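You operate a simulated robot arm through the tools that you are given. There is no shell and no other tool. Be economical: measure what you need, move in short steps, check, and stop when the job is done.

You run a simulated robot arm. Do the job below in one go: nothing can be reset, and whatever is moved stays where it is left.

Task
Swap the empty orange-label bin for the full green-label bin, roll the trolley to the PACK mark and brake it.
Fine: the empty bin rides on the low deck; load only with the brake on.

Only the result counts: the job must be done as asked and must still hold three seconds after the hand-in. Knocking over, shifting, dropping, spilling or breaking anything else fails it.

Robot
A 6-joint arm with a two-finger parallel gripper on a trunk, on a base that drives. Base frame: it is fixed to the floor where the robot stands at the start and does not move with it; the origin is under the middle of the robot, x ahead of it, y to its left, z up; the surface under the hand at the start is at about z = 80. Readings come in cm, degrees, newtons and seconds.
With the tool pointing down near the work surface it reaches from about 32 to 70 cm from the robot's upright axis, wherever it stands. Its first joint turns from -166.0 to 166.0 degrees. Places, roughly: bin trolley [60, 0, 20]; brake switch [40, 30, 80]; low deck of the bin trolley [60, 0, 20]; purple-label bin [125, -250, 150]. Payload 4.1 kg.
The tool frame sits at the grasp point between the pads (the TCP): z along the fingers, y along the line on which they close. The tips reach 2.3 cm beyond it. Largest opening 9.4 cm; finger width 3.8, thickness 1; the body of the gripper, 5.4 by 9.6 cm, starts 3.9 cm behind the TCP.
Orientation is told as [roll, pitch, yaw] about the base's x, y, z axes, in that order, counted from this pose: with the fingers straight down and closing along the base's y, the tool's x points along the base's -x, its y along +y and its z along -z.

Tools
- The arm moves only by the tool servo_tool. Its argument "moves" is a list of rows, each an object of numbers (a shift or turn left out is 0, a gripper value left out holds the last): "x", "y", "z": the shift along the tool's x, y, z in units of 200 mm (1.0 is 200 mm); "wx", "wy", "wz": the turn, a rotation vector about the tool's x, y, z in units of 180 degrees (1.0 is 180 degrees); "grip": the closure in counts, from 0 (fully open) to 255 (shut). In form: [{"x": .., "y": .., "z": .., "wx": .., "wy": .., "wz": .., "grip": ..}, ...]. A call has 1 to 10 rows; each row is the pose to reach, as a shift and turn from the pose commanded when the call began, along the tool's axes at that moment. A call with a number of a shift or a turn outside -1 to 1 is refused whole. Each row takes 0.2 s and may step no farther than 5 cm and 8.6 degrees from the row before; otherwise, or with a gripper value out of range, the whole call is refused. Where a pose cannot be reached the arm comes as near as it can. A force on the tool above 40 N (or 10 N above the force at the start of the call, whichever is more), or a blocked arm, ends the call early, and 0.2 s more pass. The fingers move at their own pace (about 4.5 cm/s each) and stop on an object; they squeeze with about 20 N. The grip force told is the motor's: it shows also when the fingers shut on nothing. Time passes only in rows, and 0.2 s behind the last, so rows that repeat a pose let the fingers close. The reply holds the time, the measured pose of the TCP, the force on the tool along the base axes, the opening and the grip force, in the units named above and with some noise, with the torque about the TCP (base axes, N m) and any sound that the robot's microphone picked up.
- Cameras (640 x 400 px; columns grow to the right, rows downward): "scene" is now at [-5.42, 11.69, 149.06]; the picture's right is [-1.00, 0.04, 0.00], its down [0.03, 0.93, -0.36] and it looks along [-0.01, -0.36, -0.93] (base axes); focal length 214 px, centre (320, 200). "wrist" rides on the gripper at [8.6, 1.6, -7.5] in the tool frame; the picture's right is [-0.18, 0.98, 0.00], its down [-0.58, -0.11, -0.81] and it looks along [-0.79, -0.15, 0.59] (tool axes); focal length 243 px, centre (320, 200). There is no depth. A picture from a camera that has moved, and an enlarged one, comes with that camera's place and axes in the base frame and with its lens. The place of the scene camera against the robot may be out by one fixed shift of up to 1.8 cm in any direction.
- camera(camera): a new picture of that camera. The clock stands still meanwhile.
- slide_trunk(by): slides the trunk up (or, below 0, down) by that many cm; the arm and the scene camera ride with it, the base frame stays. It gives what a move gives, with no picture.
- base_move(legs): drives the robot by 1 to 6 legs, each [ahead, turn to the left] in cm and degrees, along the robot's own axes; the way and the turn of a leg run together, so that a leg with both is an arc; at most 150 cm and 180 degrees a leg. The arm and the cameras ride along, it lands a little off, and it stops where it bumps. It gives what a move gives.
- aim_head(pan, tilt): turns the head with the scene camera to pan (to the left, within 155 degrees either way) and tilt (down, from -29 to 69), counted from straight ahead of the robot. It gives what a move gives.
- zoom(camera, box): a new picture of the part [left, top, right, bottom] of that camera's present view, enlarged. The clock stands still meanwhile.
- sign_off(): hands the job in; it is judged then, once.

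Work in short steps. Places have to be worked out from the pictures, the camera data and where the tool is seen: move nearer, look again, correct. Check each grasp and each placing, and mend what went wrong. You have 120 turns and 78 pictures in all, those below and enlarged ones among them. Open the gripper and draw the arm clear of the work before you hand the job in, unless the task says otherwise; then end with one line.

The tools are called after "Call:" as a command line: name --argument value ..., lists and objects as JSON in quotes. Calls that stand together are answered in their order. servo_tool: Moves the arm, as the interface text tells. Its arguments: {"type":"object","properties":{"moves":{"type":"array","items":{"type":"object","properties":{"x":{"type":"number"},"y":{"type":"number"},"z":{"type":"number"},"wx":{"type":"number"},"wy":{"type":"number"},"wz":{"type":"number"},"grip":{"type":"number"}}}}},"required":["moves"]} The other tools are called the same way: slide_trunk (by) slides the trunk up or down; base_move (legs) drives the base; aim_head (pan, tilt) turns the head that bears the scene camera; camera (camera) takes a picture; zoom (camera, box) takes an enlarged picture of a part of a camera's view; sign_off () hands the job in.

At the start:

```text
time: 0.0
eef_pos: [38.78, -18.78, 111.74]
tool_rot: [0.0, -0.1, 0.0]
wrist_force: [0.0, 0.2, 0.3]
moment: [0.0, 0.01, -0.01]
finger_gap: 9.43
gripper_force: 0.0
trunk travel left (down, up): [-47.5, 11.5]
robot x, y, heading: [-0.29, -0.16, 0.1]
head pan, tilt: [-92.0, 68.8]
```

scene: 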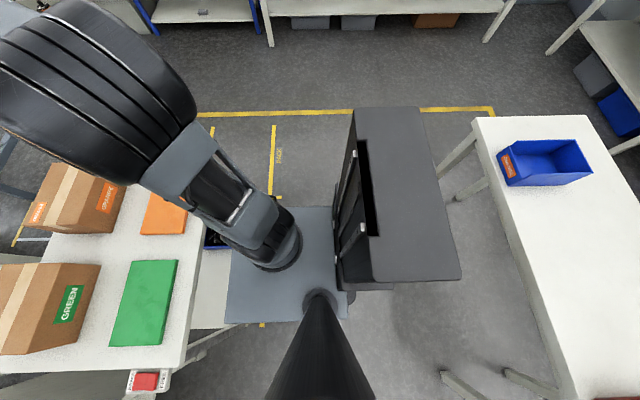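
wrist: 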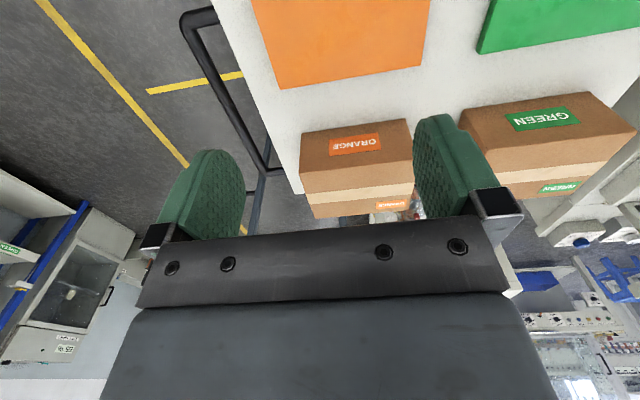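

I'll look around first: the head ahead with a moderate tilt, to see the trolley.

Call:
aim_head --pan 0 --tilt 50

Call:
camera --camera "scene"

Call:
aim_head --pan -70 --tilt 20

Call:
camera --camera "scene"

Call:
aim_head --pan -130 --tilt 25

Call:
camera --camera "scene"

Call:
aim_head --pan 70 --tilt 25

Call:
camera --camera "scene"

```text
time: 1.7
eef_pos: [38.79, -18.78, 111.63]
tool_rot: [-0.1, 0.0, 0.0]
wrist_force: [-0.2, 0.1, 0.3]
moment: [0.01, 0.02, 0.02]
finger_gap: 9.42
gripper_force: 0.1
trunk travel left (down, up): [-47.5, 11.5]
robot x, y, heading: [0.27, -0.44, 0.2]
head pan, tilt: [0.0, 50.0]
```

```text
75 pictures are left
camera scene: at [2.48, 17.28, 151.26], right [0.0, -1.0, 0.0], down [-0.77, 0.0, -0.64], along [0.64, 0.0, -0.77], focal length 214 px, centre (320, 200)
```

scene: 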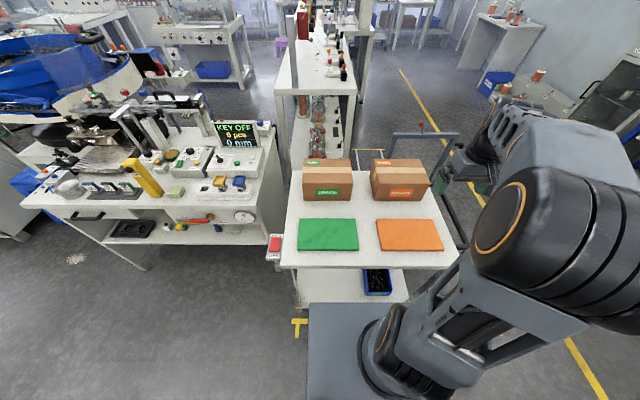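

```text
time: 3.1
eef_pos: [38.83, -18.83, 111.72]
tool_rot: [0.0, -0.1, 0.1]
wrist_force: [-0.1, 0.6, -0.5]
moment: [-0.01, -0.03, 0.02]
finger_gap: 9.41
gripper_force: 0.2
trunk travel left (down, up): [-47.5, 11.5]
robot x, y, heading: [0.25, -0.33, 0.1]
head pan, tilt: [-70.0, 20.0]
```

```text
74 pictures are left
camera scene: at [-2.03, 8.54, 155.81], right [-0.94, -0.34, 0.0], down [-0.12, 0.32, -0.94], along [0.32, -0.88, -0.34], focal length 214 px, centre (320, 200)
```

scene: 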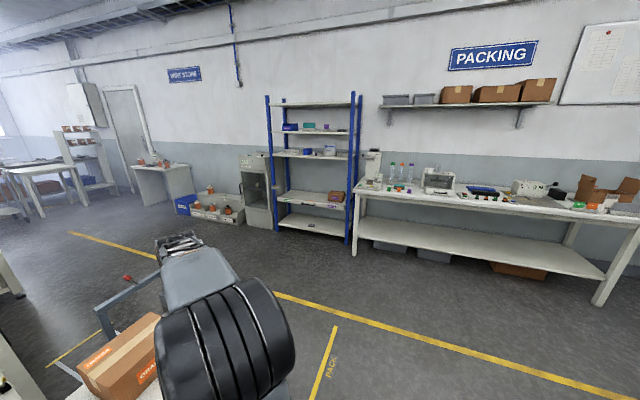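

```text
time: 4.4
eef_pos: [38.69, -18.68, 111.74]
tool_rot: [-0.1, 0.0, 0.0]
wrist_force: [0.7, -0.4, -0.5]
moment: [0.01, 0.0, -0.01]
finger_gap: 9.41
gripper_force: 0.1
trunk travel left (down, up): [-47.5, 11.5]
robot x, y, heading: [0.02, -0.2, -0.1]
head pan, tilt: [-130.0, 25.0]
```

```text
73 pictures are left
camera scene: at [-11.14, 10.22, 155.01], right [-0.77, 0.64, 0.0], down [0.27, 0.32, -0.91], along [-0.58, -0.69, -0.42], focal length 214 px, centre (320, 200)
```

scene: 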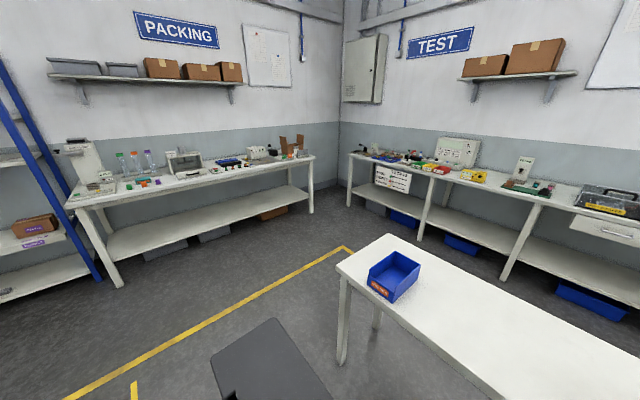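

```text
time: 7.3
eef_pos: [38.86, -18.85, 111.75]
tool_rot: [0.0, 0.1, 0.0]
wrist_force: [-1.5, -0.1, -0.2]
moment: [-0.02, 0.0, 0.0]
finger_gap: 9.4
gripper_force: 0.1
trunk travel left (down, up): [-47.5, 11.5]
robot x, y, heading: [-0.06, 0.2, -0.0]
head pan, tilt: [70.0, 25.0]
```

```text
72 pictures are left
camera scene: at [-2.07, 25.94, 155.01], right [0.94, -0.34, 0.0], down [-0.14, -0.4, -0.91], along [0.31, 0.85, -0.42], focal length 214 px, centre (320, 200)
```

scene: 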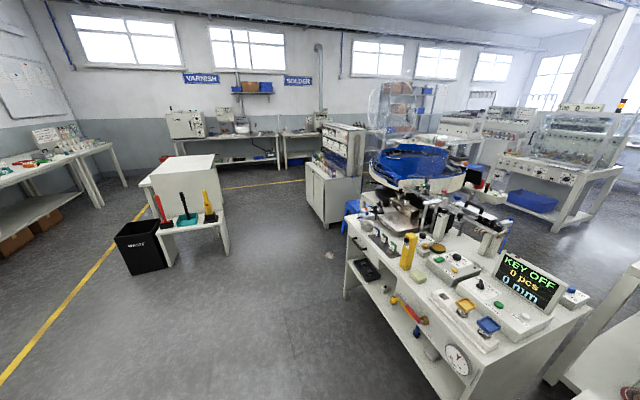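

The trolley seems to be the white table ahead with the low deck and a blue bin; the orange-label bin stands on the right rear table. I look in detail.

Call:
aim_head --pan 0 --tilt 50

Call:
zoom --camera "scene" --box '[240, 120, 480, 345]'

Call:
aim_head --pan -110 --tilt 55

Call:
camera --camera "scene"

Call:
aim_head --pan -150 --tilt 45

Call:
camera --camera "scene"

```text
time: 8.7
eef_pos: [38.75, -18.82, 111.63]
tool_rot: [0.0, -0.1, 0.0]
wrist_force: [0.4, 0.2, -0.3]
moment: [0.01, 0.0, 0.01]
finger_gap: 9.4
gripper_force: 0.0
trunk travel left (down, up): [-47.5, 11.5]
robot x, y, heading: [0.11, -0.21, -0.2]
head pan, tilt: [0.0, 50.0]
```

```text
1.78 times, centred on (360, 232) of scene
camera zoom: at [2.48, 17.29, 151.26], right [0.0, -1.0, 0.0], down [-0.77, 0.0, -0.64], along [0.64, 0.0, -0.77], focal length 381 px, centre (249, 142)
```

zoom: 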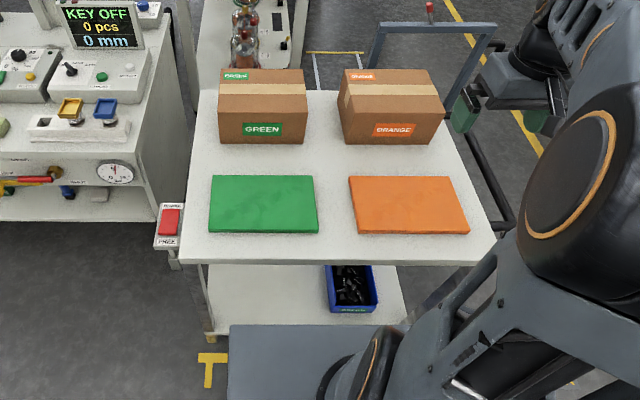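

```text
time: 10.6
eef_pos: [38.66, -18.78, 111.67]
tool_rot: [-0.1, 0.0, 0.0]
wrist_force: [-0.4, 0.3, -0.2]
moment: [0.02, 0.04, 0.0]
finger_gap: 9.4
gripper_force: 0.1
trunk travel left (down, up): [-47.5, 11.5]
robot x, y, heading: [-0.01, -0.1, -0.1]
head pan, tilt: [-110.0, 55.0]
```

```text
70 pictures are left
camera scene: at [-7.69, 10.51, 150.61], right [-0.94, 0.34, 0.0], down [0.28, 0.77, -0.57], along [-0.2, -0.54, -0.82], focal length 214 px, centre (320, 200)
```

scene: 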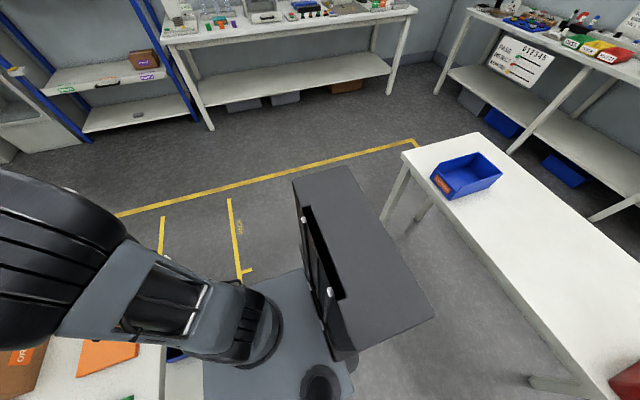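

```text
time: 11.7
eef_pos: [38.8, -18.73, 111.7]
tool_rot: [0.0, 0.0, 0.1]
wrist_force: [-0.7, 0.9, -0.7]
moment: [-0.01, -0.03, -0.02]
finger_gap: 9.42
gripper_force: 0.0
trunk travel left (down, up): [-47.5, 11.5]
robot x, y, heading: [-0.03, -0.24, -0.0]
head pan, tilt: [-150.0, 45.0]
```

```text
69 pictures are left
camera scene: at [-12.26, 13.21, 151.95], right [-0.5, 0.87, 0.0], down [0.61, 0.35, -0.71], along [-0.61, -0.35, -0.71], focal length 214 px, centre (320, 200)
```

scene: 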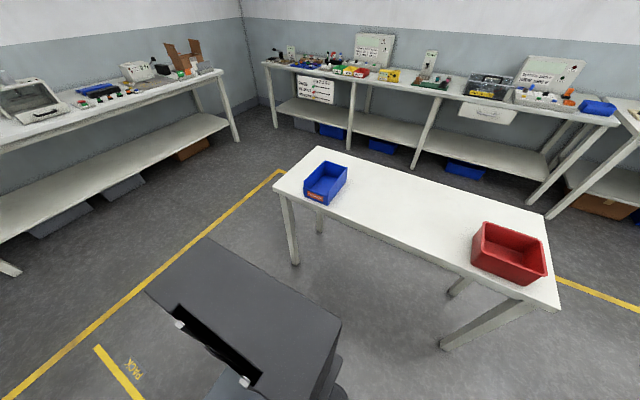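

The low deck bears a filled blue bin; the orange-label bin on the rear table looks empty. I zoom in on the shelf, the labels and the brake box.

Call:
zoom --camera "scene" --box '[290, 150, 370, 220]'

Call:
aim_head --pan -70 --tilt 20

Call:
zoom --camera "scene" --box '[230, 85, 400, 250]'

Call:
aim_head --pan 0 --tilt 60

Call:
zoom --camera "scene" --box '[250, 160, 410, 320]'

Call:
zoom --camera "scene" --box '[250, 190, 310, 240]'

```text
5.71 times, centred on (330, 185) of scene
camera zoom: at [-12.26, 13.21, 151.95], right [-0.5, 0.87, 0.0], down [0.61, 0.35, -0.71], along [-0.61, -0.35, -0.71], focal length 1226 px, centre (263, 286)
```

zoom: 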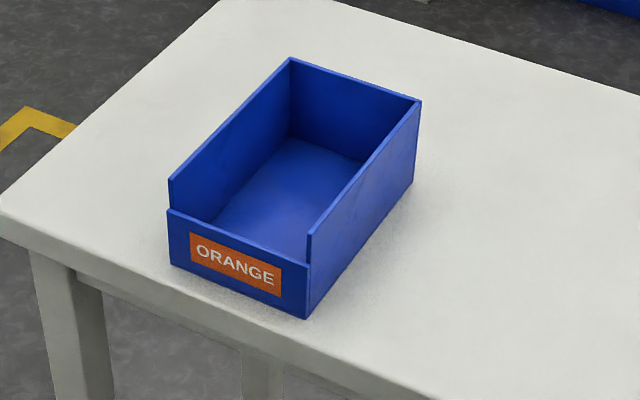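

```text
time: 13.2
eef_pos: [38.66, -18.7, 111.72]
tool_rot: [0.0, 0.0, 0.0]
wrist_force: [-1.1, 0.0, 0.3]
moment: [0.0, 0.03, 0.01]
finger_gap: 9.42
gripper_force: 0.0
trunk travel left (down, up): [-47.5, 11.5]
robot x, y, heading: [0.11, -0.3, 0.1]
head pan, tilt: [-70.0, 20.0]
```

```text
2.42 times, centred on (315, 168) of scene
camera zoom: at [-2.04, 8.53, 155.81], right [-0.94, -0.34, 0.0], down [-0.12, 0.32, -0.94], along [0.32, -0.88, -0.34], focal length 520 px, centre (332, 279)
```

zoom: 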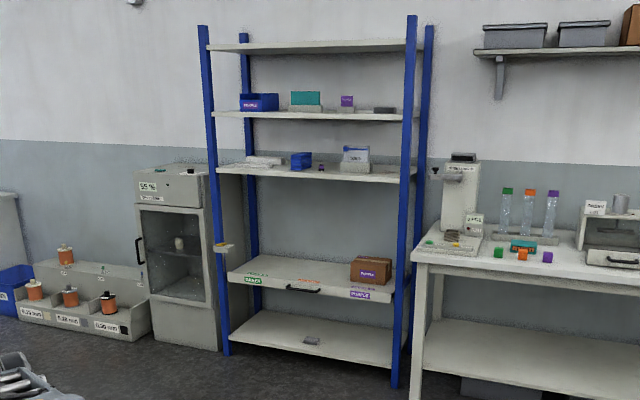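

```text
time: 14.6
eef_pos: [38.74, -18.78, 111.72]
tool_rot: [0.0, 0.0, 0.0]
wrist_force: [0.0, 0.0, 0.6]
moment: [0.01, 0.0, -0.02]
finger_gap: 9.44
gripper_force: 0.1
trunk travel left (down, up): [-47.5, 11.5]
robot x, y, heading: [0.05, -0.71, -0.1]
head pan, tilt: [0.0, 60.0]
```

```text
2.50 times, centred on (330, 240) of scene
camera zoom: at [1.44, 17.28, 150.0], right [0.0, -1.0, 0.0], down [-0.87, 0.0, -0.5], along [0.5, 0.0, -0.87], focal length 536 px, centre (295, 100)
```

zoom: 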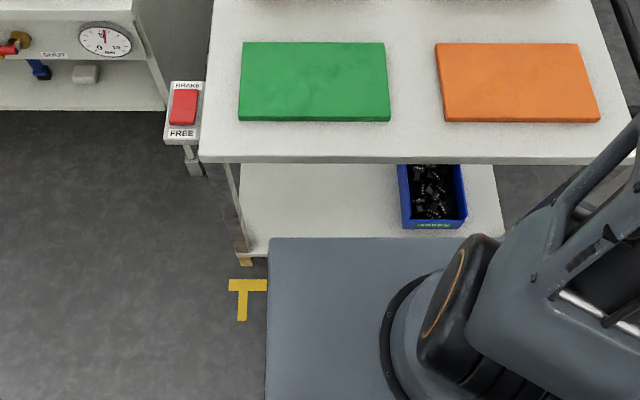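

```text
8.00 times, centred on (280, 215) of scene
camera zoom: at [1.44, 17.28, 150.0], right [0.0, -1.0, 0.0], down [-0.87, 0.0, -0.5], along [0.5, 0.0, -0.87], focal length 1716 px, centre (640, 80)
```

zoom: 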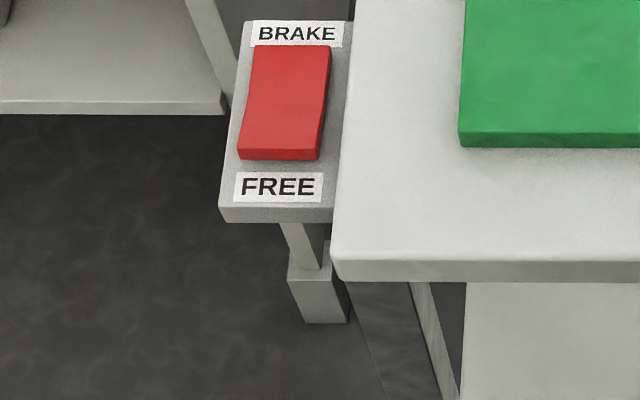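

The switch sits at the trolley's left corner, marked BRAKE/FREE. I need the floor marks and the handle: look right-ahead, and enlarge the deck bin label.

Call:
zoom --camera "scene" --box '[340, 220, 380, 260]'

Call:
aim_head --pan -45 --tilt 45

Call:
camera --camera "scene"

Call:
aim_head --pan -85 --tilt 50

Call:
camera --camera "scene"

```text
10.00 times, centred on (360, 240) of scene
camera zoom: at [1.44, 17.28, 150.0], right [0.0, -1.0, 0.0], down [-0.87, 0.0, -0.5], along [0.5, 0.0, -0.87], focal length 2145 px, centre (-80, -200)
```

zoom: 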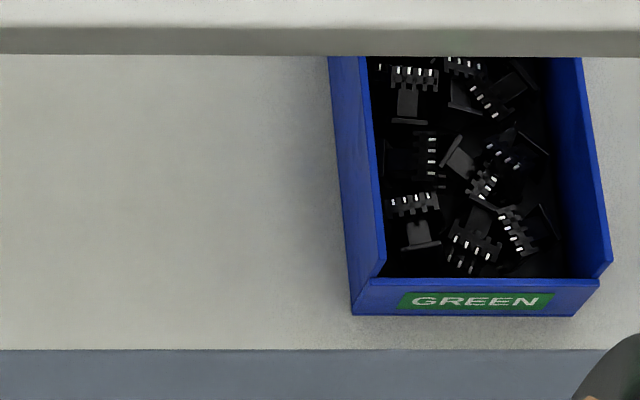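

```text
time: 15.7
eef_pos: [38.88, -18.75, 111.65]
tool_rot: [0.1, 0.0, 0.0]
wrist_force: [0.0, 0.0, -0.5]
moment: [0.01, 0.0, 0.05]
finger_gap: 9.39
gripper_force: 0.0
trunk travel left (down, up): [-47.5, 11.5]
robot x, y, heading: [0.06, 0.01, 0.2]
head pan, tilt: [-45.0, 45.0]
```

```text
63 pictures are left
camera scene: at [0.53, 11.54, 151.95], right [-0.71, -0.71, 0.0], down [-0.5, 0.5, -0.71], along [0.5, -0.5, -0.71], focal length 214 px, centre (320, 200)
```

scene: 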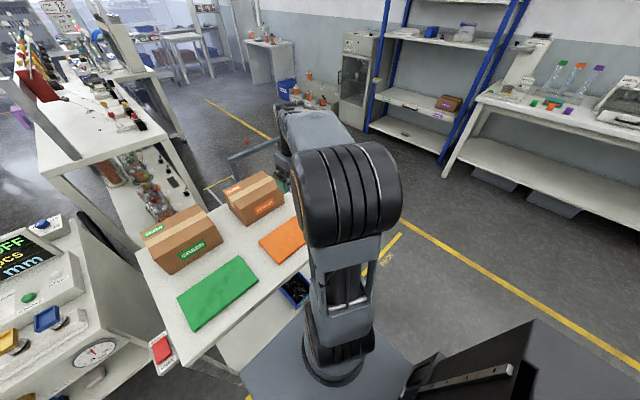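

```text
time: 16.8
eef_pos: [38.73, -18.75, 111.74]
tool_rot: [0.0, 0.0, 0.0]
wrist_force: [0.3, -0.1, -0.8]
moment: [-0.01, 0.02, 0.03]
finger_gap: 9.41
gripper_force: 0.0
trunk travel left (down, up): [-47.5, 11.5]
robot x, y, heading: [0.01, -0.0, 0.1]
head pan, tilt: [-85.0, 50.0]
```

```text
62 pictures are left
camera scene: at [-4.55, 9.61, 151.26], right [-1.0, -0.09, 0.0], down [-0.07, 0.76, -0.64], along [0.06, -0.64, -0.77], focal length 214 px, centre (320, 200)
```

scene: 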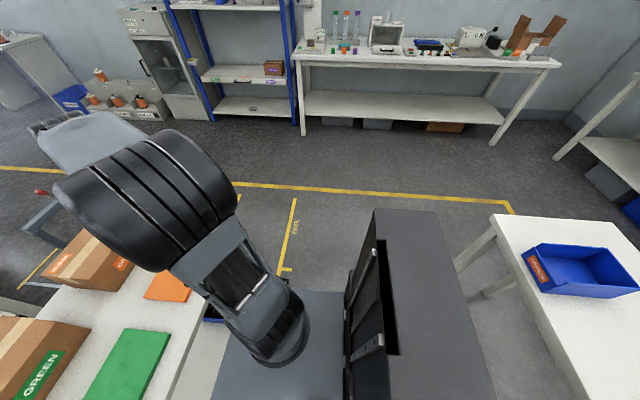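

Both the deck bin (GREEN, full, about x 40–58, y −16) and the orange bin (about x −82, y −23 on the rear table) can be served from the aisle if I face −y. I back off, turn right by 90, and advance a little.

Call:
base_move --legs '[[-17, 0], [0, -90]]'

Call:
aim_head --pan 75 --tilt 45

Call:
camera --camera "scene"

Call:
camera --camera "wrist"

```text
time: 22.0
eef_pos: [-34.64, -39.22, 111.73]
tool_rot: [-0.1, 0.0, -89.1]
wrist_force: [-0.1, 0.1, 0.2]
moment: [-0.01, 0.03, -0.01]
finger_gap: 9.42
gripper_force: 0.0
trunk travel left (down, up): [-47.5, 11.5]
robot x, y, heading: [-16.8, 0.1, -88.9]
head pan, tilt: [-85.0, 50.0]
```

```text
time: 24.5
eef_pos: [-34.56, -39.24, 111.79]
tool_rot: [-0.1, 0.0, -89.0]
wrist_force: [0.4, 0.0, -0.8]
moment: [0.02, -0.01, -0.01]
finger_gap: 9.4
gripper_force: 0.0
trunk travel left (down, up): [-47.5, 11.5]
robot x, y, heading: [-16.37, -0.27, -89.1]
head pan, tilt: [75.0, 45.0]
```

```text
61 pictures are left
camera scene: at [8.48, 4.97, 151.95], right [-0.24, -0.97, 0.0], down [-0.69, 0.17, -0.71], along [0.69, -0.17, -0.71], focal length 214 px, centre (320, 200)
```

scene: 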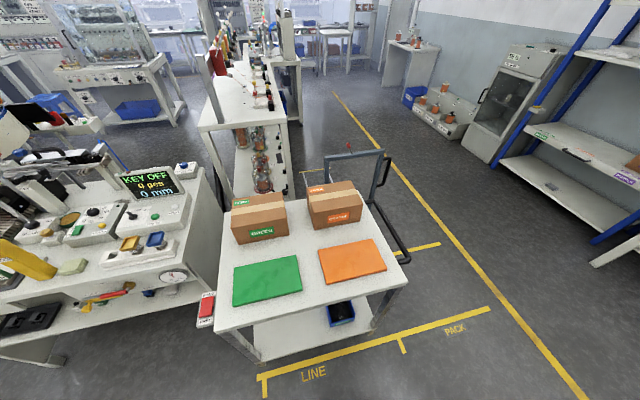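

```text
60 pictures are left
camera wrist: at [-33.19, -30.61, 119.14], right [0.99, -0.17, 0.0], down [-0.1, -0.58, 0.81], along [-0.14, -0.79, -0.59], focal length 243 px, centre (320, 200)
```

wrist: 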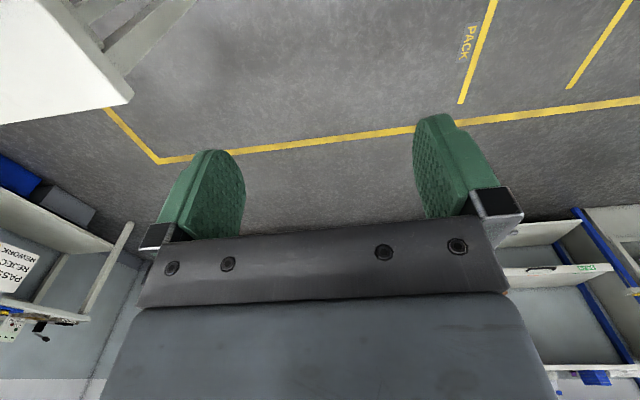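

The floor shows LINE and PACK bays side by side along y. I enlarge the trolley for handle details and the brake rocker.

Call:
zoom --camera "scene" --box '[190, 135, 500, 385]'

Call:
zoom --camera "scene" --box '[185, 280, 235, 340]'

```text
1.60 times, centred on (345, 260) of scene
camera zoom: at [8.48, 4.97, 151.95], right [-0.24, -0.97, 0.0], down [-0.69, 0.17, -0.71], along [0.69, -0.17, -0.71], focal length 343 px, centre (280, 104)
```

zoom: 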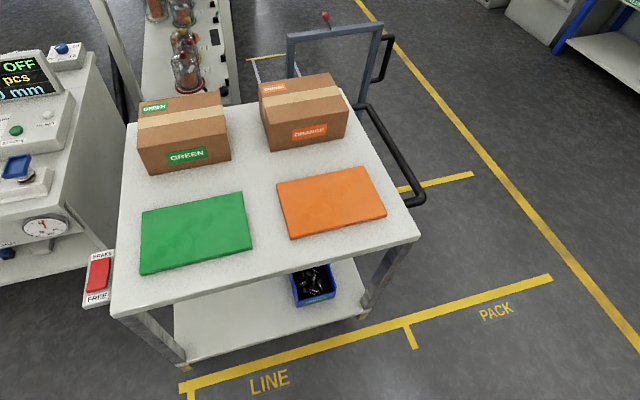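

```text
6.67 times, centred on (210, 310) of scene
camera zoom: at [8.48, 4.97, 151.95], right [-0.24, -0.97, 0.0], down [-0.69, 0.17, -0.71], along [0.69, -0.17, -0.71], focal length 1430 px, centre (1053, -533)
```

zoom: 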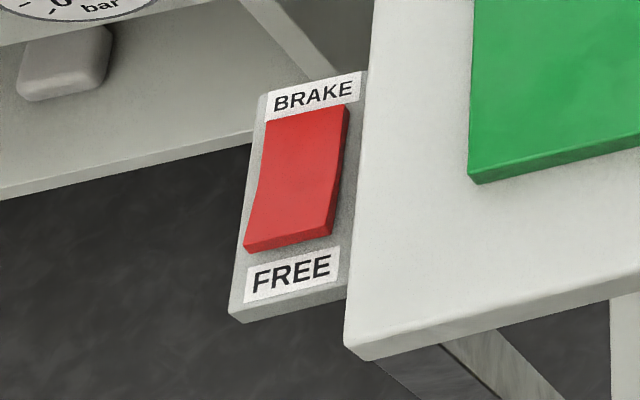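

The robot's head post blocks its left side, so I'll serve the trolley from the front instead. First the brake: turn to heading about 40 so the wrist camera sees the switch.

Call:
base_move --legs '[[0, 129]]'

Call:
camera --camera "wrist"

Call:
aim_head --pan -20 --tilt 69

Call:
camera --camera "scene"

```text
time: 30.2
eef_pos: [24.9, 10.36, 111.65]
tool_rot: [-0.1, 0.0, 40.0]
wrist_force: [-0.3, -0.1, 0.5]
moment: [-0.01, 0.02, -0.02]
finger_gap: 9.39
gripper_force: 0.0
trunk travel left (down, up): [-47.5, 11.5]
robot x, y, heading: [-16.59, -0.09, 39.9]
head pan, tilt: [75.0, 45.0]
```

```text
57 pictures are left
camera wrist: at [17.24, 6.13, 119.14], right [-0.49, 0.87, 0.0], down [0.52, 0.29, 0.81], along [0.7, 0.4, -0.59], focal length 243 px, centre (320, 200)
```

wrist: 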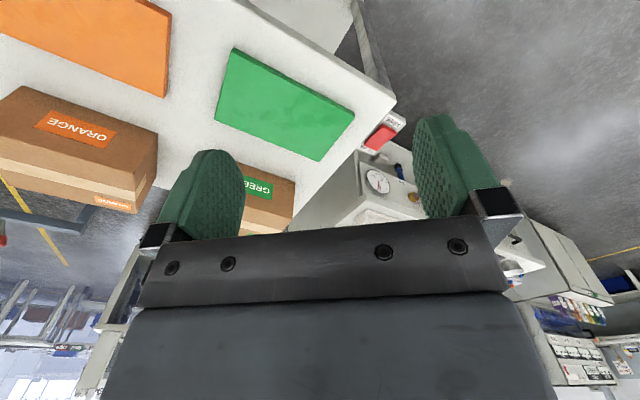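

```text
time: 31.9
eef_pos: [24.93, 10.51, 111.69]
tool_rot: [0.0, 0.1, 40.0]
wrist_force: [-0.5, 0.6, 0.0]
moment: [-0.01, 0.0, -0.03]
finger_gap: 9.39
gripper_force: 0.1
trunk travel left (down, up): [-47.5, 11.5]
robot x, y, heading: [-16.74, 0.12, 40.2]
head pan, tilt: [-20.0, 68.8]
```

```text
56 pictures are left
camera scene: at [-25.98, 11.49, 149.06], right [0.34, -0.94, 0.0], down [-0.88, -0.32, -0.36], along [0.34, 0.12, -0.93], focal length 214 px, centre (320, 200)
```

scene: 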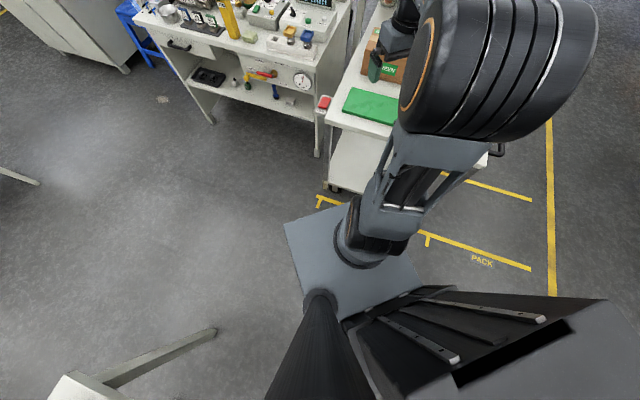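

The switch shows at (380,137) in the wrist view; enlarge it.

Call:
zoom --camera "wrist" --box '[350, 105, 415, 160]'

```text
7.27 times, centred on (382, 132) of wrist
camera zoom: at [17.24, 6.13, 119.14], right [-0.49, 0.87, 0.0], down [0.52, 0.29, 0.81], along [0.7, 0.4, -0.59], focal length 1764 px, centre (-134, 691)
```

zoom: 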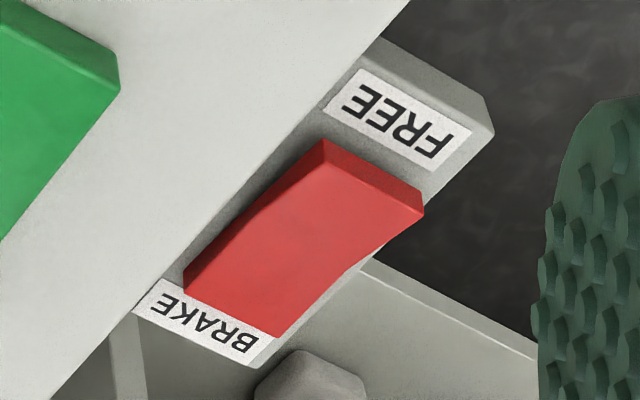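

FREE end stands raised and the BRAKE end is pressed flush: the brake is on. Next I turn toward the orange bin (direction about −160) and move a bit closer.

Call:
base_move --legs '[[0, 160], [10, 0]]'

Call:
aim_head --pan 0 --tilt 55

Call:
camera --camera "scene"

Call:
camera --camera "wrist"

```text
time: 39.6
eef_pos: [-69.01, 1.64, 111.62]
tool_rot: [0.0, 0.0, -161.1]
wrist_force: [-0.4, 0.4, -0.3]
moment: [0.03, -0.02, -0.01]
finger_gap: 9.38
gripper_force: 0.1
trunk travel left (down, up): [-47.5, 11.5]
robot x, y, heading: [-26.34, -3.61, -161.4]
head pan, tilt: [-20.0, 68.8]
```

```text
time: 40.5
eef_pos: [-69.06, 1.66, 111.71]
tool_rot: [0.1, 0.0, -161.0]
wrist_force: [-0.6, -0.3, 0.5]
moment: [0.01, -0.01, 0.0]
finger_gap: 9.4
gripper_force: 0.1
trunk travel left (down, up): [-47.5, 11.5]
robot x, y, heading: [-26.63, -3.22, -161.3]
head pan, tilt: [0.0, 55.0]
```

```text
54 pictures are left
camera scene: at [-21.28, -18.72, 150.6], right [-0.32, 0.95, 0.0], down [0.78, 0.26, -0.57], along [-0.54, -0.18, -0.82], focal length 214 px, centre (320, 200)
```

scene: 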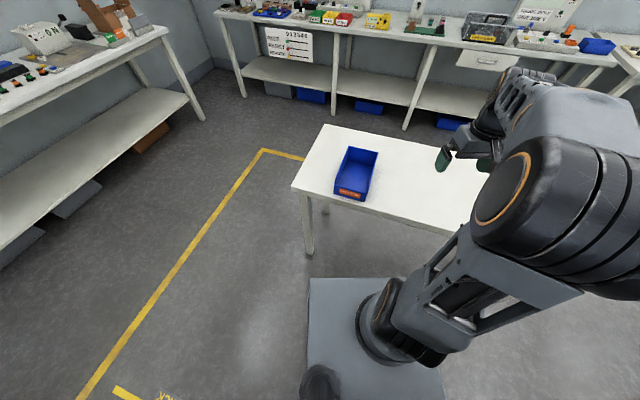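

```text
53 pictures are left
camera wrist: at [-60.28, 2.84, 119.13], right [0.14, -0.99, 0.0], down [-0.59, -0.09, 0.81], along [-0.8, -0.12, -0.59], focal length 243 px, centre (320, 200)
```

wrist: 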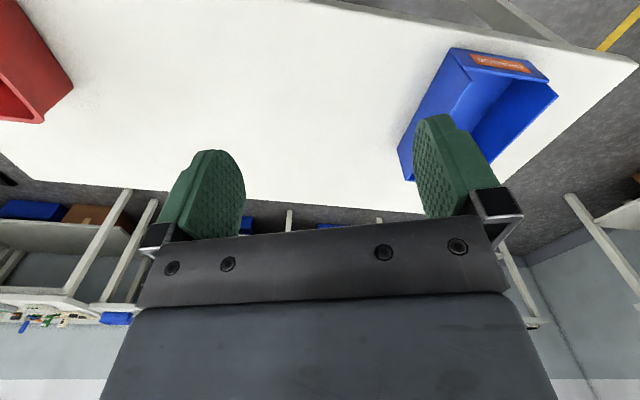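

I enlarge the orange bin in both views to triangulate its corners.

Call:
zoom --camera "scene" --box '[320, 135, 390, 205]'

Call:
zoom --camera "wrist" --box '[390, 30, 570, 190]'

```text
5.71 times, centred on (355, 170) of scene
camera zoom: at [-21.28, -18.72, 150.6], right [-0.32, 0.95, 0.0], down [0.78, 0.26, -0.57], along [-0.54, -0.18, -0.82], focal length 1226 px, centre (120, 371)
```

zoom: 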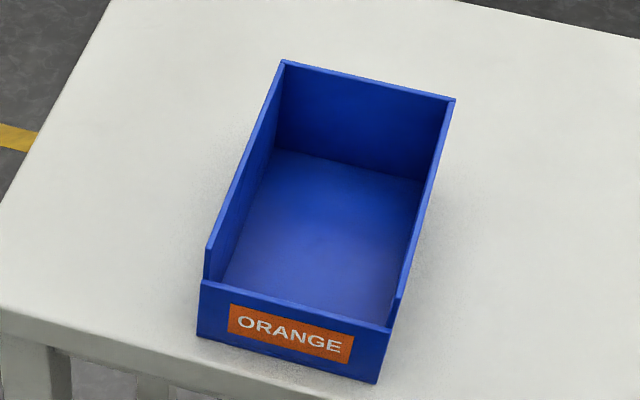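

```text
2.50 times, centred on (480, 110) of wrist
camera zoom: at [-60.28, 2.84, 119.13], right [0.14, -0.99, 0.0], down [-0.59, -0.09, 0.81], along [-0.8, -0.12, -0.59], focal length 606 px, centre (-80, 425)
```

zoom: 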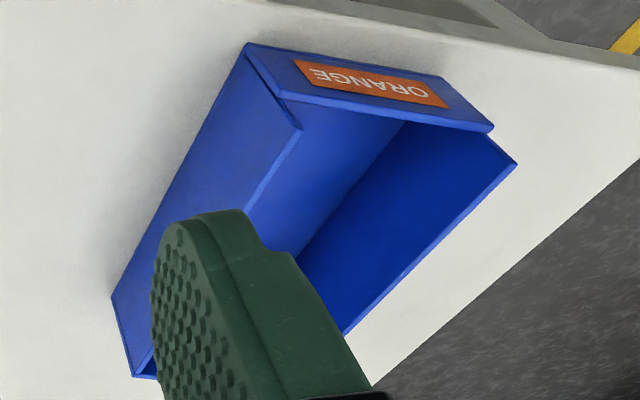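

Bin measures about 13×20×9 cm, with the +y side wall near y −17…−18. I move above that wall with yaw 180 to grip it mid-length.

Call:
servo_tool --moves '[{"x": -0.14, "y": 0.128, "z": 0.06, "wz": 0.018}, {"x": -0.28, "y": 0.255, "z": 0.12, "wz": 0.035}, {"x": -0.42, "y": 0.383, "z": 0.18, "wz": 0.053}, {"x": -0.56, "y": 0.51, "z": 0.24, "wz": 0.07}, {"x": -0.7, "y": 0.64, "z": 0.3, "wz": 0.088}, {"x": -0.845, "y": 0.766, "z": 0.36, "wz": 0.1056}, {"x": -0.845, "y": 0.766, "z": 0.36, "wz": 0.1056}]'

Call:
camera --camera "wrist"

Call:
zoom --camera "scene" --box '[300, 110, 440, 220]'

```text
time: 42.0
eef_pos: [-79.97, -18.46, 104.5]
tool_rot: [-0.1, 0.0, 179.8]
wrist_force: [-0.7, -0.4, -0.1]
moment: [0.01, -0.04, 0.04]
finger_gap: 9.41
gripper_force: 0.0
trunk travel left (down, up): [-47.5, 11.5]
robot x, y, heading: [-26.63, -3.31, -161.1]
head pan, tilt: [0.0, 55.0]
```

```text
50 pictures are left
camera wrist: at [-71.33, -20.14, 111.91], right [-0.19, -0.98, 0.0], down [-0.58, 0.11, 0.81], along [-0.79, 0.15, -0.59], focal length 243 px, centre (320, 200)
```

wrist: 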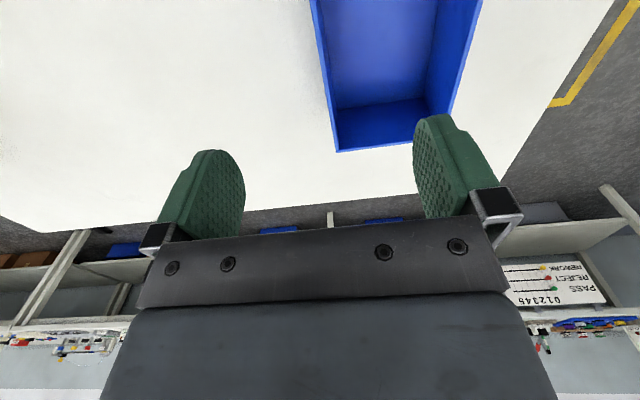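

```text
3.64 times, centred on (370, 165) of scene
camera zoom: at [-21.3, -18.76, 150.6], right [-0.32, 0.95, 0.0], down [0.78, 0.26, -0.57], along [-0.54, -0.18, -0.82], focal length 780 px, centre (138, 327)
```

zoom: 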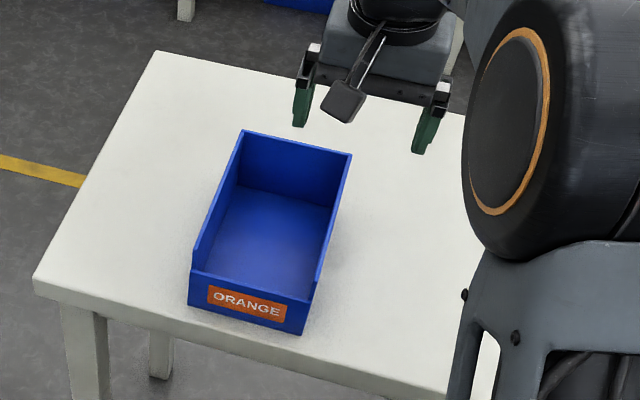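

The +y rim lies at y≈−18.4, just below the TCP. I go down astride the wall (TCP z 86.8, x −82.5).

Call:
servo_tool --moves '[{"x": -0.06, "y": 0.007, "z": 0.18}, {"x": -0.125, "y": 0.007, "z": 0.36}, {"x": -0.125, "y": 0.007, "z": 0.54}, {"x": -0.125, "y": 0.007, "z": 0.72}, {"x": -0.125, "y": 0.007, "z": 0.885}, {"x": -0.125, "y": 0.007, "z": 0.885}]'

Call:
zoom --camera "scene" --box '[300, 110, 440, 220]'

```text
time: 43.5
eef_pos: [-82.56, -18.62, 86.5]
tool_rot: [0.0, 0.0, 179.9]
wrist_force: [-0.3, 0.0, -0.1]
moment: [0.02, 0.0, 0.0]
finger_gap: 9.38
gripper_force: 0.1
trunk travel left (down, up): [-47.5, 11.5]
robot x, y, heading: [-26.34, -3.05, -161.3]
head pan, tilt: [0.0, 55.0]
```

```text
3.64 times, centred on (370, 165) of scene
camera zoom: at [-21.3, -18.74, 150.61], right [-0.32, 0.95, 0.0], down [0.78, 0.26, -0.57], along [-0.54, -0.18, -0.82], focal length 780 px, centre (138, 327)
```

zoom: 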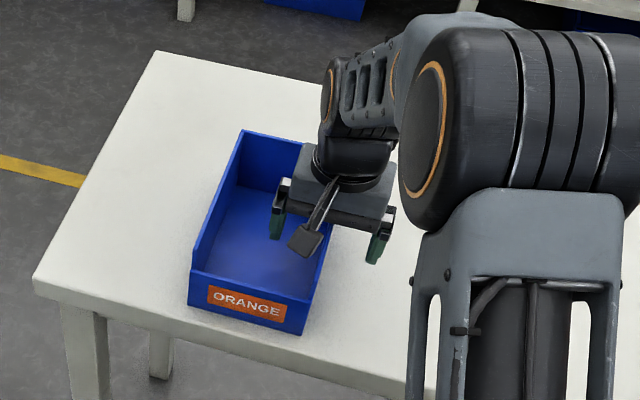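

The fingers straddle the wall. Now close and wait for the grip.

Call:
servo_tool --moves '[{"grip": 255}, {"grip": 255}, {"grip": 255}, {"grip": 255}, {"grip": 255}, {"grip": 255}, {"grip": 255}, {"grip": 255}]'

Call:
servo_tool --moves '[{"z": -0.05}, {"z": -0.1}, {"z": -0.15}, {"z": -0.15}]'

Call:
zoom --camera "scene" --box '[300, 110, 440, 220]'

```text
time: 45.2
eef_pos: [-82.54, -18.49, 86.59]
tool_rot: [-0.1, -0.1, 180.0]
wrist_force: [-0.5, -0.3, 1.0]
moment: [0.0, -0.11, -0.07]
finger_gap: 0.5
gripper_force: 20.1
trunk travel left (down, up): [-47.5, 11.5]
robot x, y, heading: [-26.02, -3.41, -161.1]
head pan, tilt: [0.0, 55.0]
```

```text
time: 46.2
eef_pos: [-82.67, -18.57, 89.6]
tool_rot: [0.1, 0.0, 179.9]
wrist_force: [-0.4, 0.0, -1.6]
moment: [0.12, -0.03, 0.01]
finger_gap: 0.5
gripper_force: 20.0
trunk travel left (down, up): [-47.5, 11.5]
robot x, y, heading: [-26.29, -3.35, -161.5]
head pan, tilt: [0.0, 55.0]
```

```text
3.64 times, centred on (370, 165) of scene
camera zoom: at [-21.29, -18.74, 150.6], right [-0.32, 0.95, 0.0], down [0.78, 0.26, -0.57], along [-0.54, -0.19, -0.82], focal length 780 px, centre (138, 327)
```

zoom: 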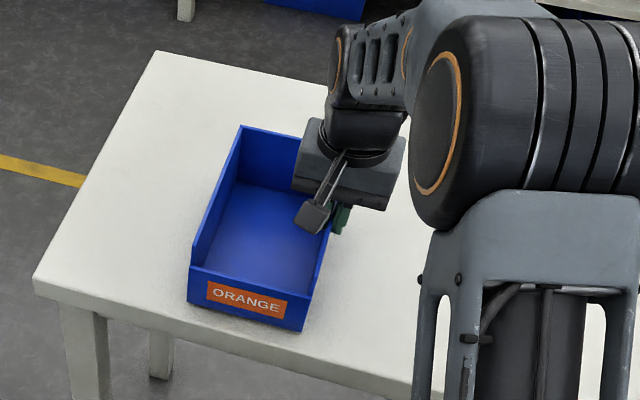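

The bin is held, level and light (~2 N). I lift to about z 107, then retract toward the robot and align with its heading.

Call:
servo_tool --moves '[{"z": -0.2}, {"z": -0.4}, {"z": -0.6}, {"z": -0.87}, {"x": 0.19, "y": -0.05, "z": -0.87, "wz": -0.026}, {"x": 0.38, "y": -0.1, "z": -0.87, "wz": -0.052}, {"x": 0.57, "y": -0.15, "z": -0.87, "wz": -0.079}, {"x": 0.775, "y": -0.21, "z": -0.87, "wz": -0.1056}, {"x": 0.775, "y": -0.21, "z": -0.87, "wz": -0.1056}]'

```text
refused: row 4 steps farther than a row can; nothing moved
```

Same path with smaller lift steps.

Call:
servo_tool --moves '[{"z": -0.22}, {"z": -0.44}, {"z": -0.66}, {"z": -0.87}, {"x": 0.19, "y": -0.05, "z": -0.87, "wz": -0.026}, {"x": 0.38, "y": -0.1, "z": -0.87, "wz": -0.052}, {"x": 0.57, "y": -0.15, "z": -0.87, "wz": -0.079}, {"x": 0.775, "y": -0.21, "z": -0.87, "wz": -0.1056}, {"x": 0.775, "y": -0.21, "z": -0.87, "wz": -0.1056}]'

Call:
base_move --legs '[[0, 161]]'

Call:
camera --camera "scene"

```text
time: 48.2
eef_pos: [-66.86, -14.26, 107.25]
tool_rot: [0.0, 0.0, -161.0]
wrist_force: [1.0, -1.1, -1.4]
moment: [0.14, 0.05, 0.03]
finger_gap: 0.48
gripper_force: 20.3
trunk travel left (down, up): [-47.5, 11.5]
robot x, y, heading: [-26.18, -3.38, -161.3]
head pan, tilt: [0.0, 55.0]
```

```text
time: 55.2
eef_pos: [15.53, -7.61, 107.16]
tool_rot: [0.0, 0.0, -1.7]
wrist_force: [0.4, 0.3, -2.8]
moment: [-0.12, 0.01, 0.04]
finger_gap: 0.52
gripper_force: 20.0
trunk travel left (down, up): [-47.5, 11.5]
robot x, y, heading: [-26.49, -3.61, -1.7]
head pan, tilt: [0.0, 55.0]
```

```text
46 pictures are left
camera scene: at [-23.78, 14.02, 150.6], right [-0.03, -1.0, 0.0], down [-0.82, 0.02, -0.57], along [0.57, -0.02, -0.82], focal length 214 px, centre (320, 200)
```

scene: 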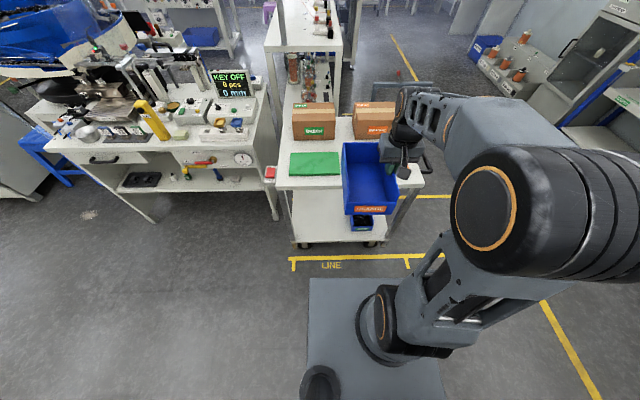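

Bin is carried level. I enlarge the low deck from here to fix the green bin's place and the trolley edges.

Call:
zoom --camera "scene" --box '[260, 150, 440, 280]'

```text
3.08 times, centred on (350, 215) of scene
camera zoom: at [-23.78, 14.02, 150.6], right [-0.03, -1.0, 0.0], down [-0.82, 0.02, -0.57], along [0.57, -0.02, -0.82], focal length 660 px, centre (228, 154)
```

zoom: 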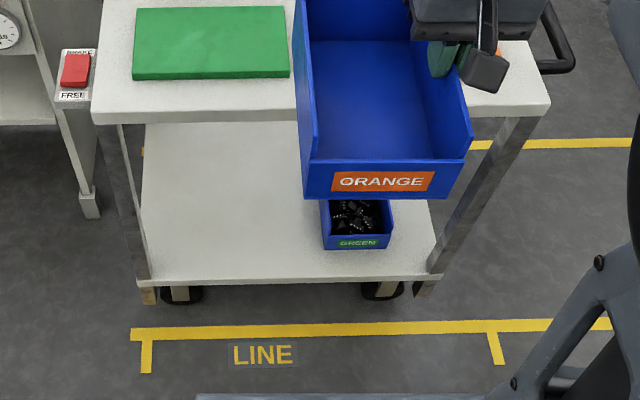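

The aisle gap is clear, so I lower the trunk fully with the bin in front of the trolley, then look at the deck with the wrist camera.

Call:
slide_trunk --by -47

Call:
camera --camera "wrist"

Call:
camera --camera "scene"

```text
refused: -47 is not a number from -40 to 40
```

```text
44 pictures are left
camera wrist: at [6.9, -5.81, 114.69], right [0.21, 0.98, 0.0], down [0.58, -0.13, 0.81], along [0.79, -0.17, -0.59], focal length 243 px, centre (320, 200)
```

wrist: 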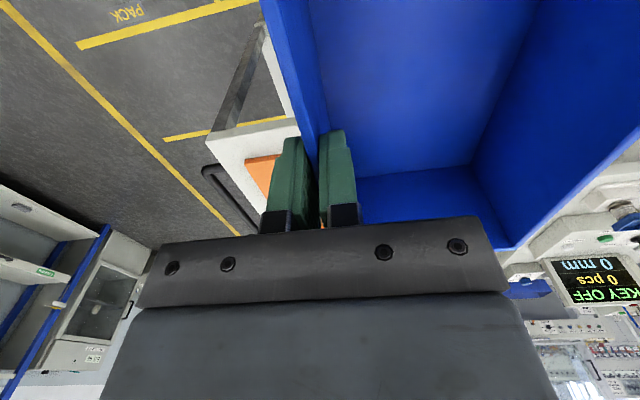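

```text
43 pictures are left
camera scene: at [-23.78, 14.02, 150.6], right [-0.03, -1.0, 0.0], down [-0.82, 0.02, -0.57], along [0.57, -0.02, -0.82], focal length 214 px, centre (320, 200)
```

scene: 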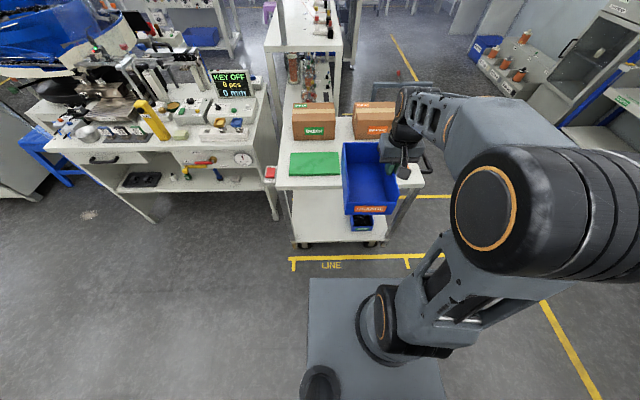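

The slide takes at most 40 per call; I do it in two parts.

Call:
slide_trunk --by -30

Call:
slide_trunk --by -17

Call:
camera --camera "scene"

Call:
camera --camera "wrist"

```text
time: 58.2
eef_pos: [15.49, -7.67, 77.33]
tool_rot: [0.0, 0.0, -1.7]
wrist_force: [-0.3, -0.5, -2.3]
moment: [-0.17, 0.04, 0.04]
finger_gap: 0.5
gripper_force: 20.1
trunk travel left (down, up): [-17.5, 41.5]
robot x, y, heading: [-26.35, -3.56, -1.9]
head pan, tilt: [0.0, 55.0]
```

```text
time: 60.1
eef_pos: [15.48, -7.57, 60.13]
tool_rot: [0.0, -0.1, -1.7]
wrist_force: [-0.6, -0.3, -2.0]
moment: [-0.1, 0.02, 0.0]
finger_gap: 0.49
gripper_force: 20.0
trunk travel left (down, up): [-0.5, 58.5]
robot x, y, heading: [-26.26, -3.08, -2.0]
head pan, tilt: [0.0, 55.0]
```

```text
42 pictures are left
camera scene: at [-23.78, 14.02, 103.61], right [-0.03, -1.0, 0.0], down [-0.82, 0.02, -0.57], along [0.57, -0.02, -0.82], focal length 214 px, centre (320, 200)
```

scene: 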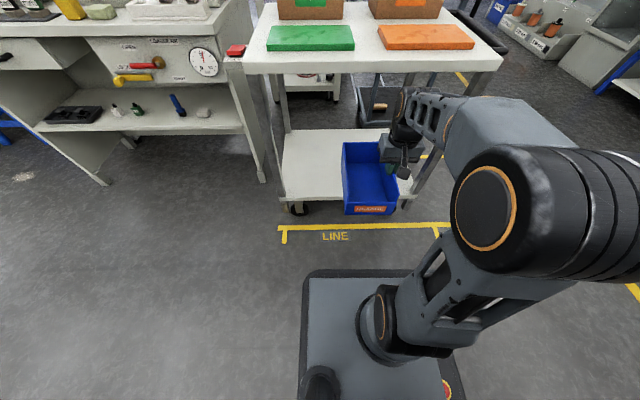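

```text
41 pictures are left
camera wrist: at [6.9, -5.81, 67.69], right [0.21, 0.98, 0.0], down [0.58, -0.13, 0.81], along [0.79, -0.17, -0.59], focal length 243 px, centre (320, 200)
```

wrist: 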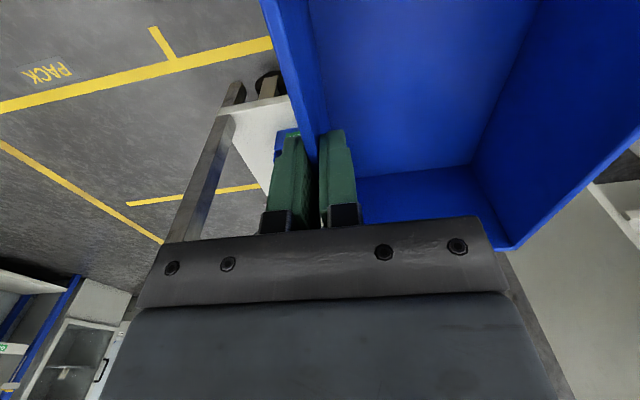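

The deck lies at roughly z 22–25 by triangulation. I lower the arm to about z 40 and shift it to y≈+2.5 so the bin will go left of the green one.

Call:
servo_tool --moves '[{"y": 0.1, "z": 0.196, "wz": -0.002}, {"y": 0.2, "z": 0.392, "wz": -0.004}, {"y": 0.3, "z": 0.588, "wz": -0.006}, {"x": 0.01, "y": 0.4, "z": 0.784, "wz": -0.008}, {"x": 0.015, "y": 0.5, "z": 0.98, "wz": -0.0094}, {"x": 0.015, "y": 0.5, "z": 0.98, "wz": -0.0094}]'

Call:
camera --camera "scene"

Call:
camera --camera "wrist"

```text
time: 61.5
eef_pos: [15.52, 2.48, 40.79]
tool_rot: [0.0, 0.0, 0.0]
wrist_force: [-0.8, -0.3, -1.2]
moment: [-0.1, 0.04, -0.01]
finger_gap: 0.47
gripper_force: 19.5
trunk travel left (down, up): [-0.5, 58.5]
robot x, y, heading: [-26.4, -3.44, -1.6]
head pan, tilt: [0.0, 55.0]
```

```text
40 pictures are left
camera scene: at [-23.79, 14.02, 103.6], right [-0.03, -1.0, 0.0], down [-0.82, 0.02, -0.57], along [0.57, -0.02, -0.82], focal length 214 px, centre (320, 200)
```

scene: 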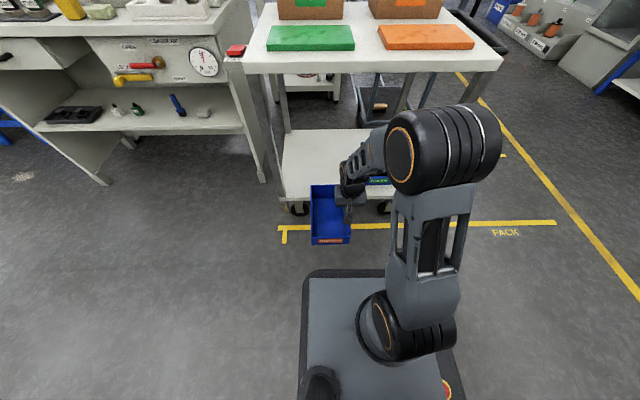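

```text
39 pictures are left
camera wrist: at [6.85, 4.03, 48.31], right [0.18, 0.98, 0.0], down [0.58, -0.11, 0.81], along [0.79, -0.15, -0.59], focal length 243 px, centre (320, 200)
```

wrist: 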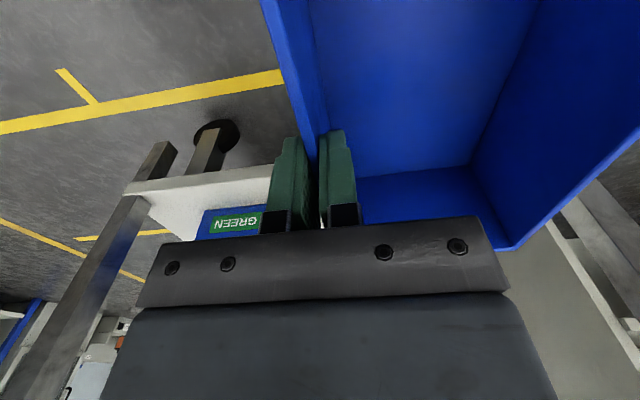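

The deck top comes out near z 22. I lower to z≈33.5, and drive 10 cm forward, keeping the elbow outside the top's edge.

Call:
servo_tool --moves '[{"z": 0.18}, {"z": 0.36}, {"z": 0.36}]'

Call:
base_move --legs '[[10, 0]]'

Call:
servo_tool --moves '[{"x": -0.2}, {"x": -0.4}, {"x": -0.5}, {"x": -0.5}]'

Call:
camera --camera "scene"

Call:
camera --camera "wrist"

```text
time: 62.3
eef_pos: [15.67, 2.37, 33.4]
tool_rot: [0.0, 0.0, 0.1]
wrist_force: [0.2, 0.6, -1.7]
moment: [-0.12, 0.02, 0.0]
finger_gap: 0.49
gripper_force: 20.4
trunk travel left (down, up): [-0.5, 58.5]
robot x, y, heading: [-26.08, -3.48, -1.9]
head pan, tilt: [0.0, 55.0]
```

```text
time: 63.5
eef_pos: [25.84, 1.93, 33.4]
tool_rot: [0.0, 0.0, -0.1]
wrist_force: [-5.4, -1.4, 1.2]
moment: [-0.25, 0.25, -0.06]
finger_gap: 0.51
gripper_force: 20.1
trunk travel left (down, up): [-0.5, 58.5]
robot x, y, heading: [-16.28, -4.09, -1.7]
head pan, tilt: [0.0, 55.0]
```

```text
time: 64.5
eef_pos: [35.91, 1.81, 33.55]
tool_rot: [0.0, -0.1, -0.1]
wrist_force: [-5.7, 0.2, 4.4]
moment: [-0.13, 0.64, -0.03]
finger_gap: 0.51
gripper_force: 20.5
trunk travel left (down, up): [-0.5, 58.5]
robot x, y, heading: [-15.83, -3.89, -2.0]
head pan, tilt: [0.0, 55.0]
```

```text
38 pictures are left
camera scene: at [-13.78, 13.7, 103.6], right [-0.03, -1.0, 0.0], down [-0.82, 0.03, -0.57], along [0.57, -0.02, -0.82], focal length 214 px, centre (320, 200)
```

scene: 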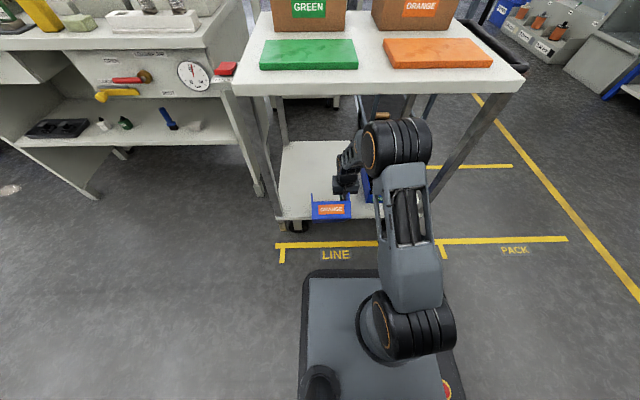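

```text
37 pictures are left
camera wrist: at [27.2, 3.34, 40.96], right [0.19, 0.98, 0.0], down [0.58, -0.11, 0.81], along [0.79, -0.15, -0.59], focal length 243 px, centre (320, 200)
```

wrist: 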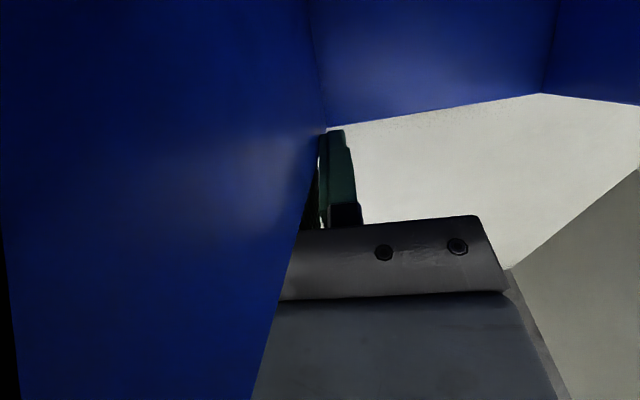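

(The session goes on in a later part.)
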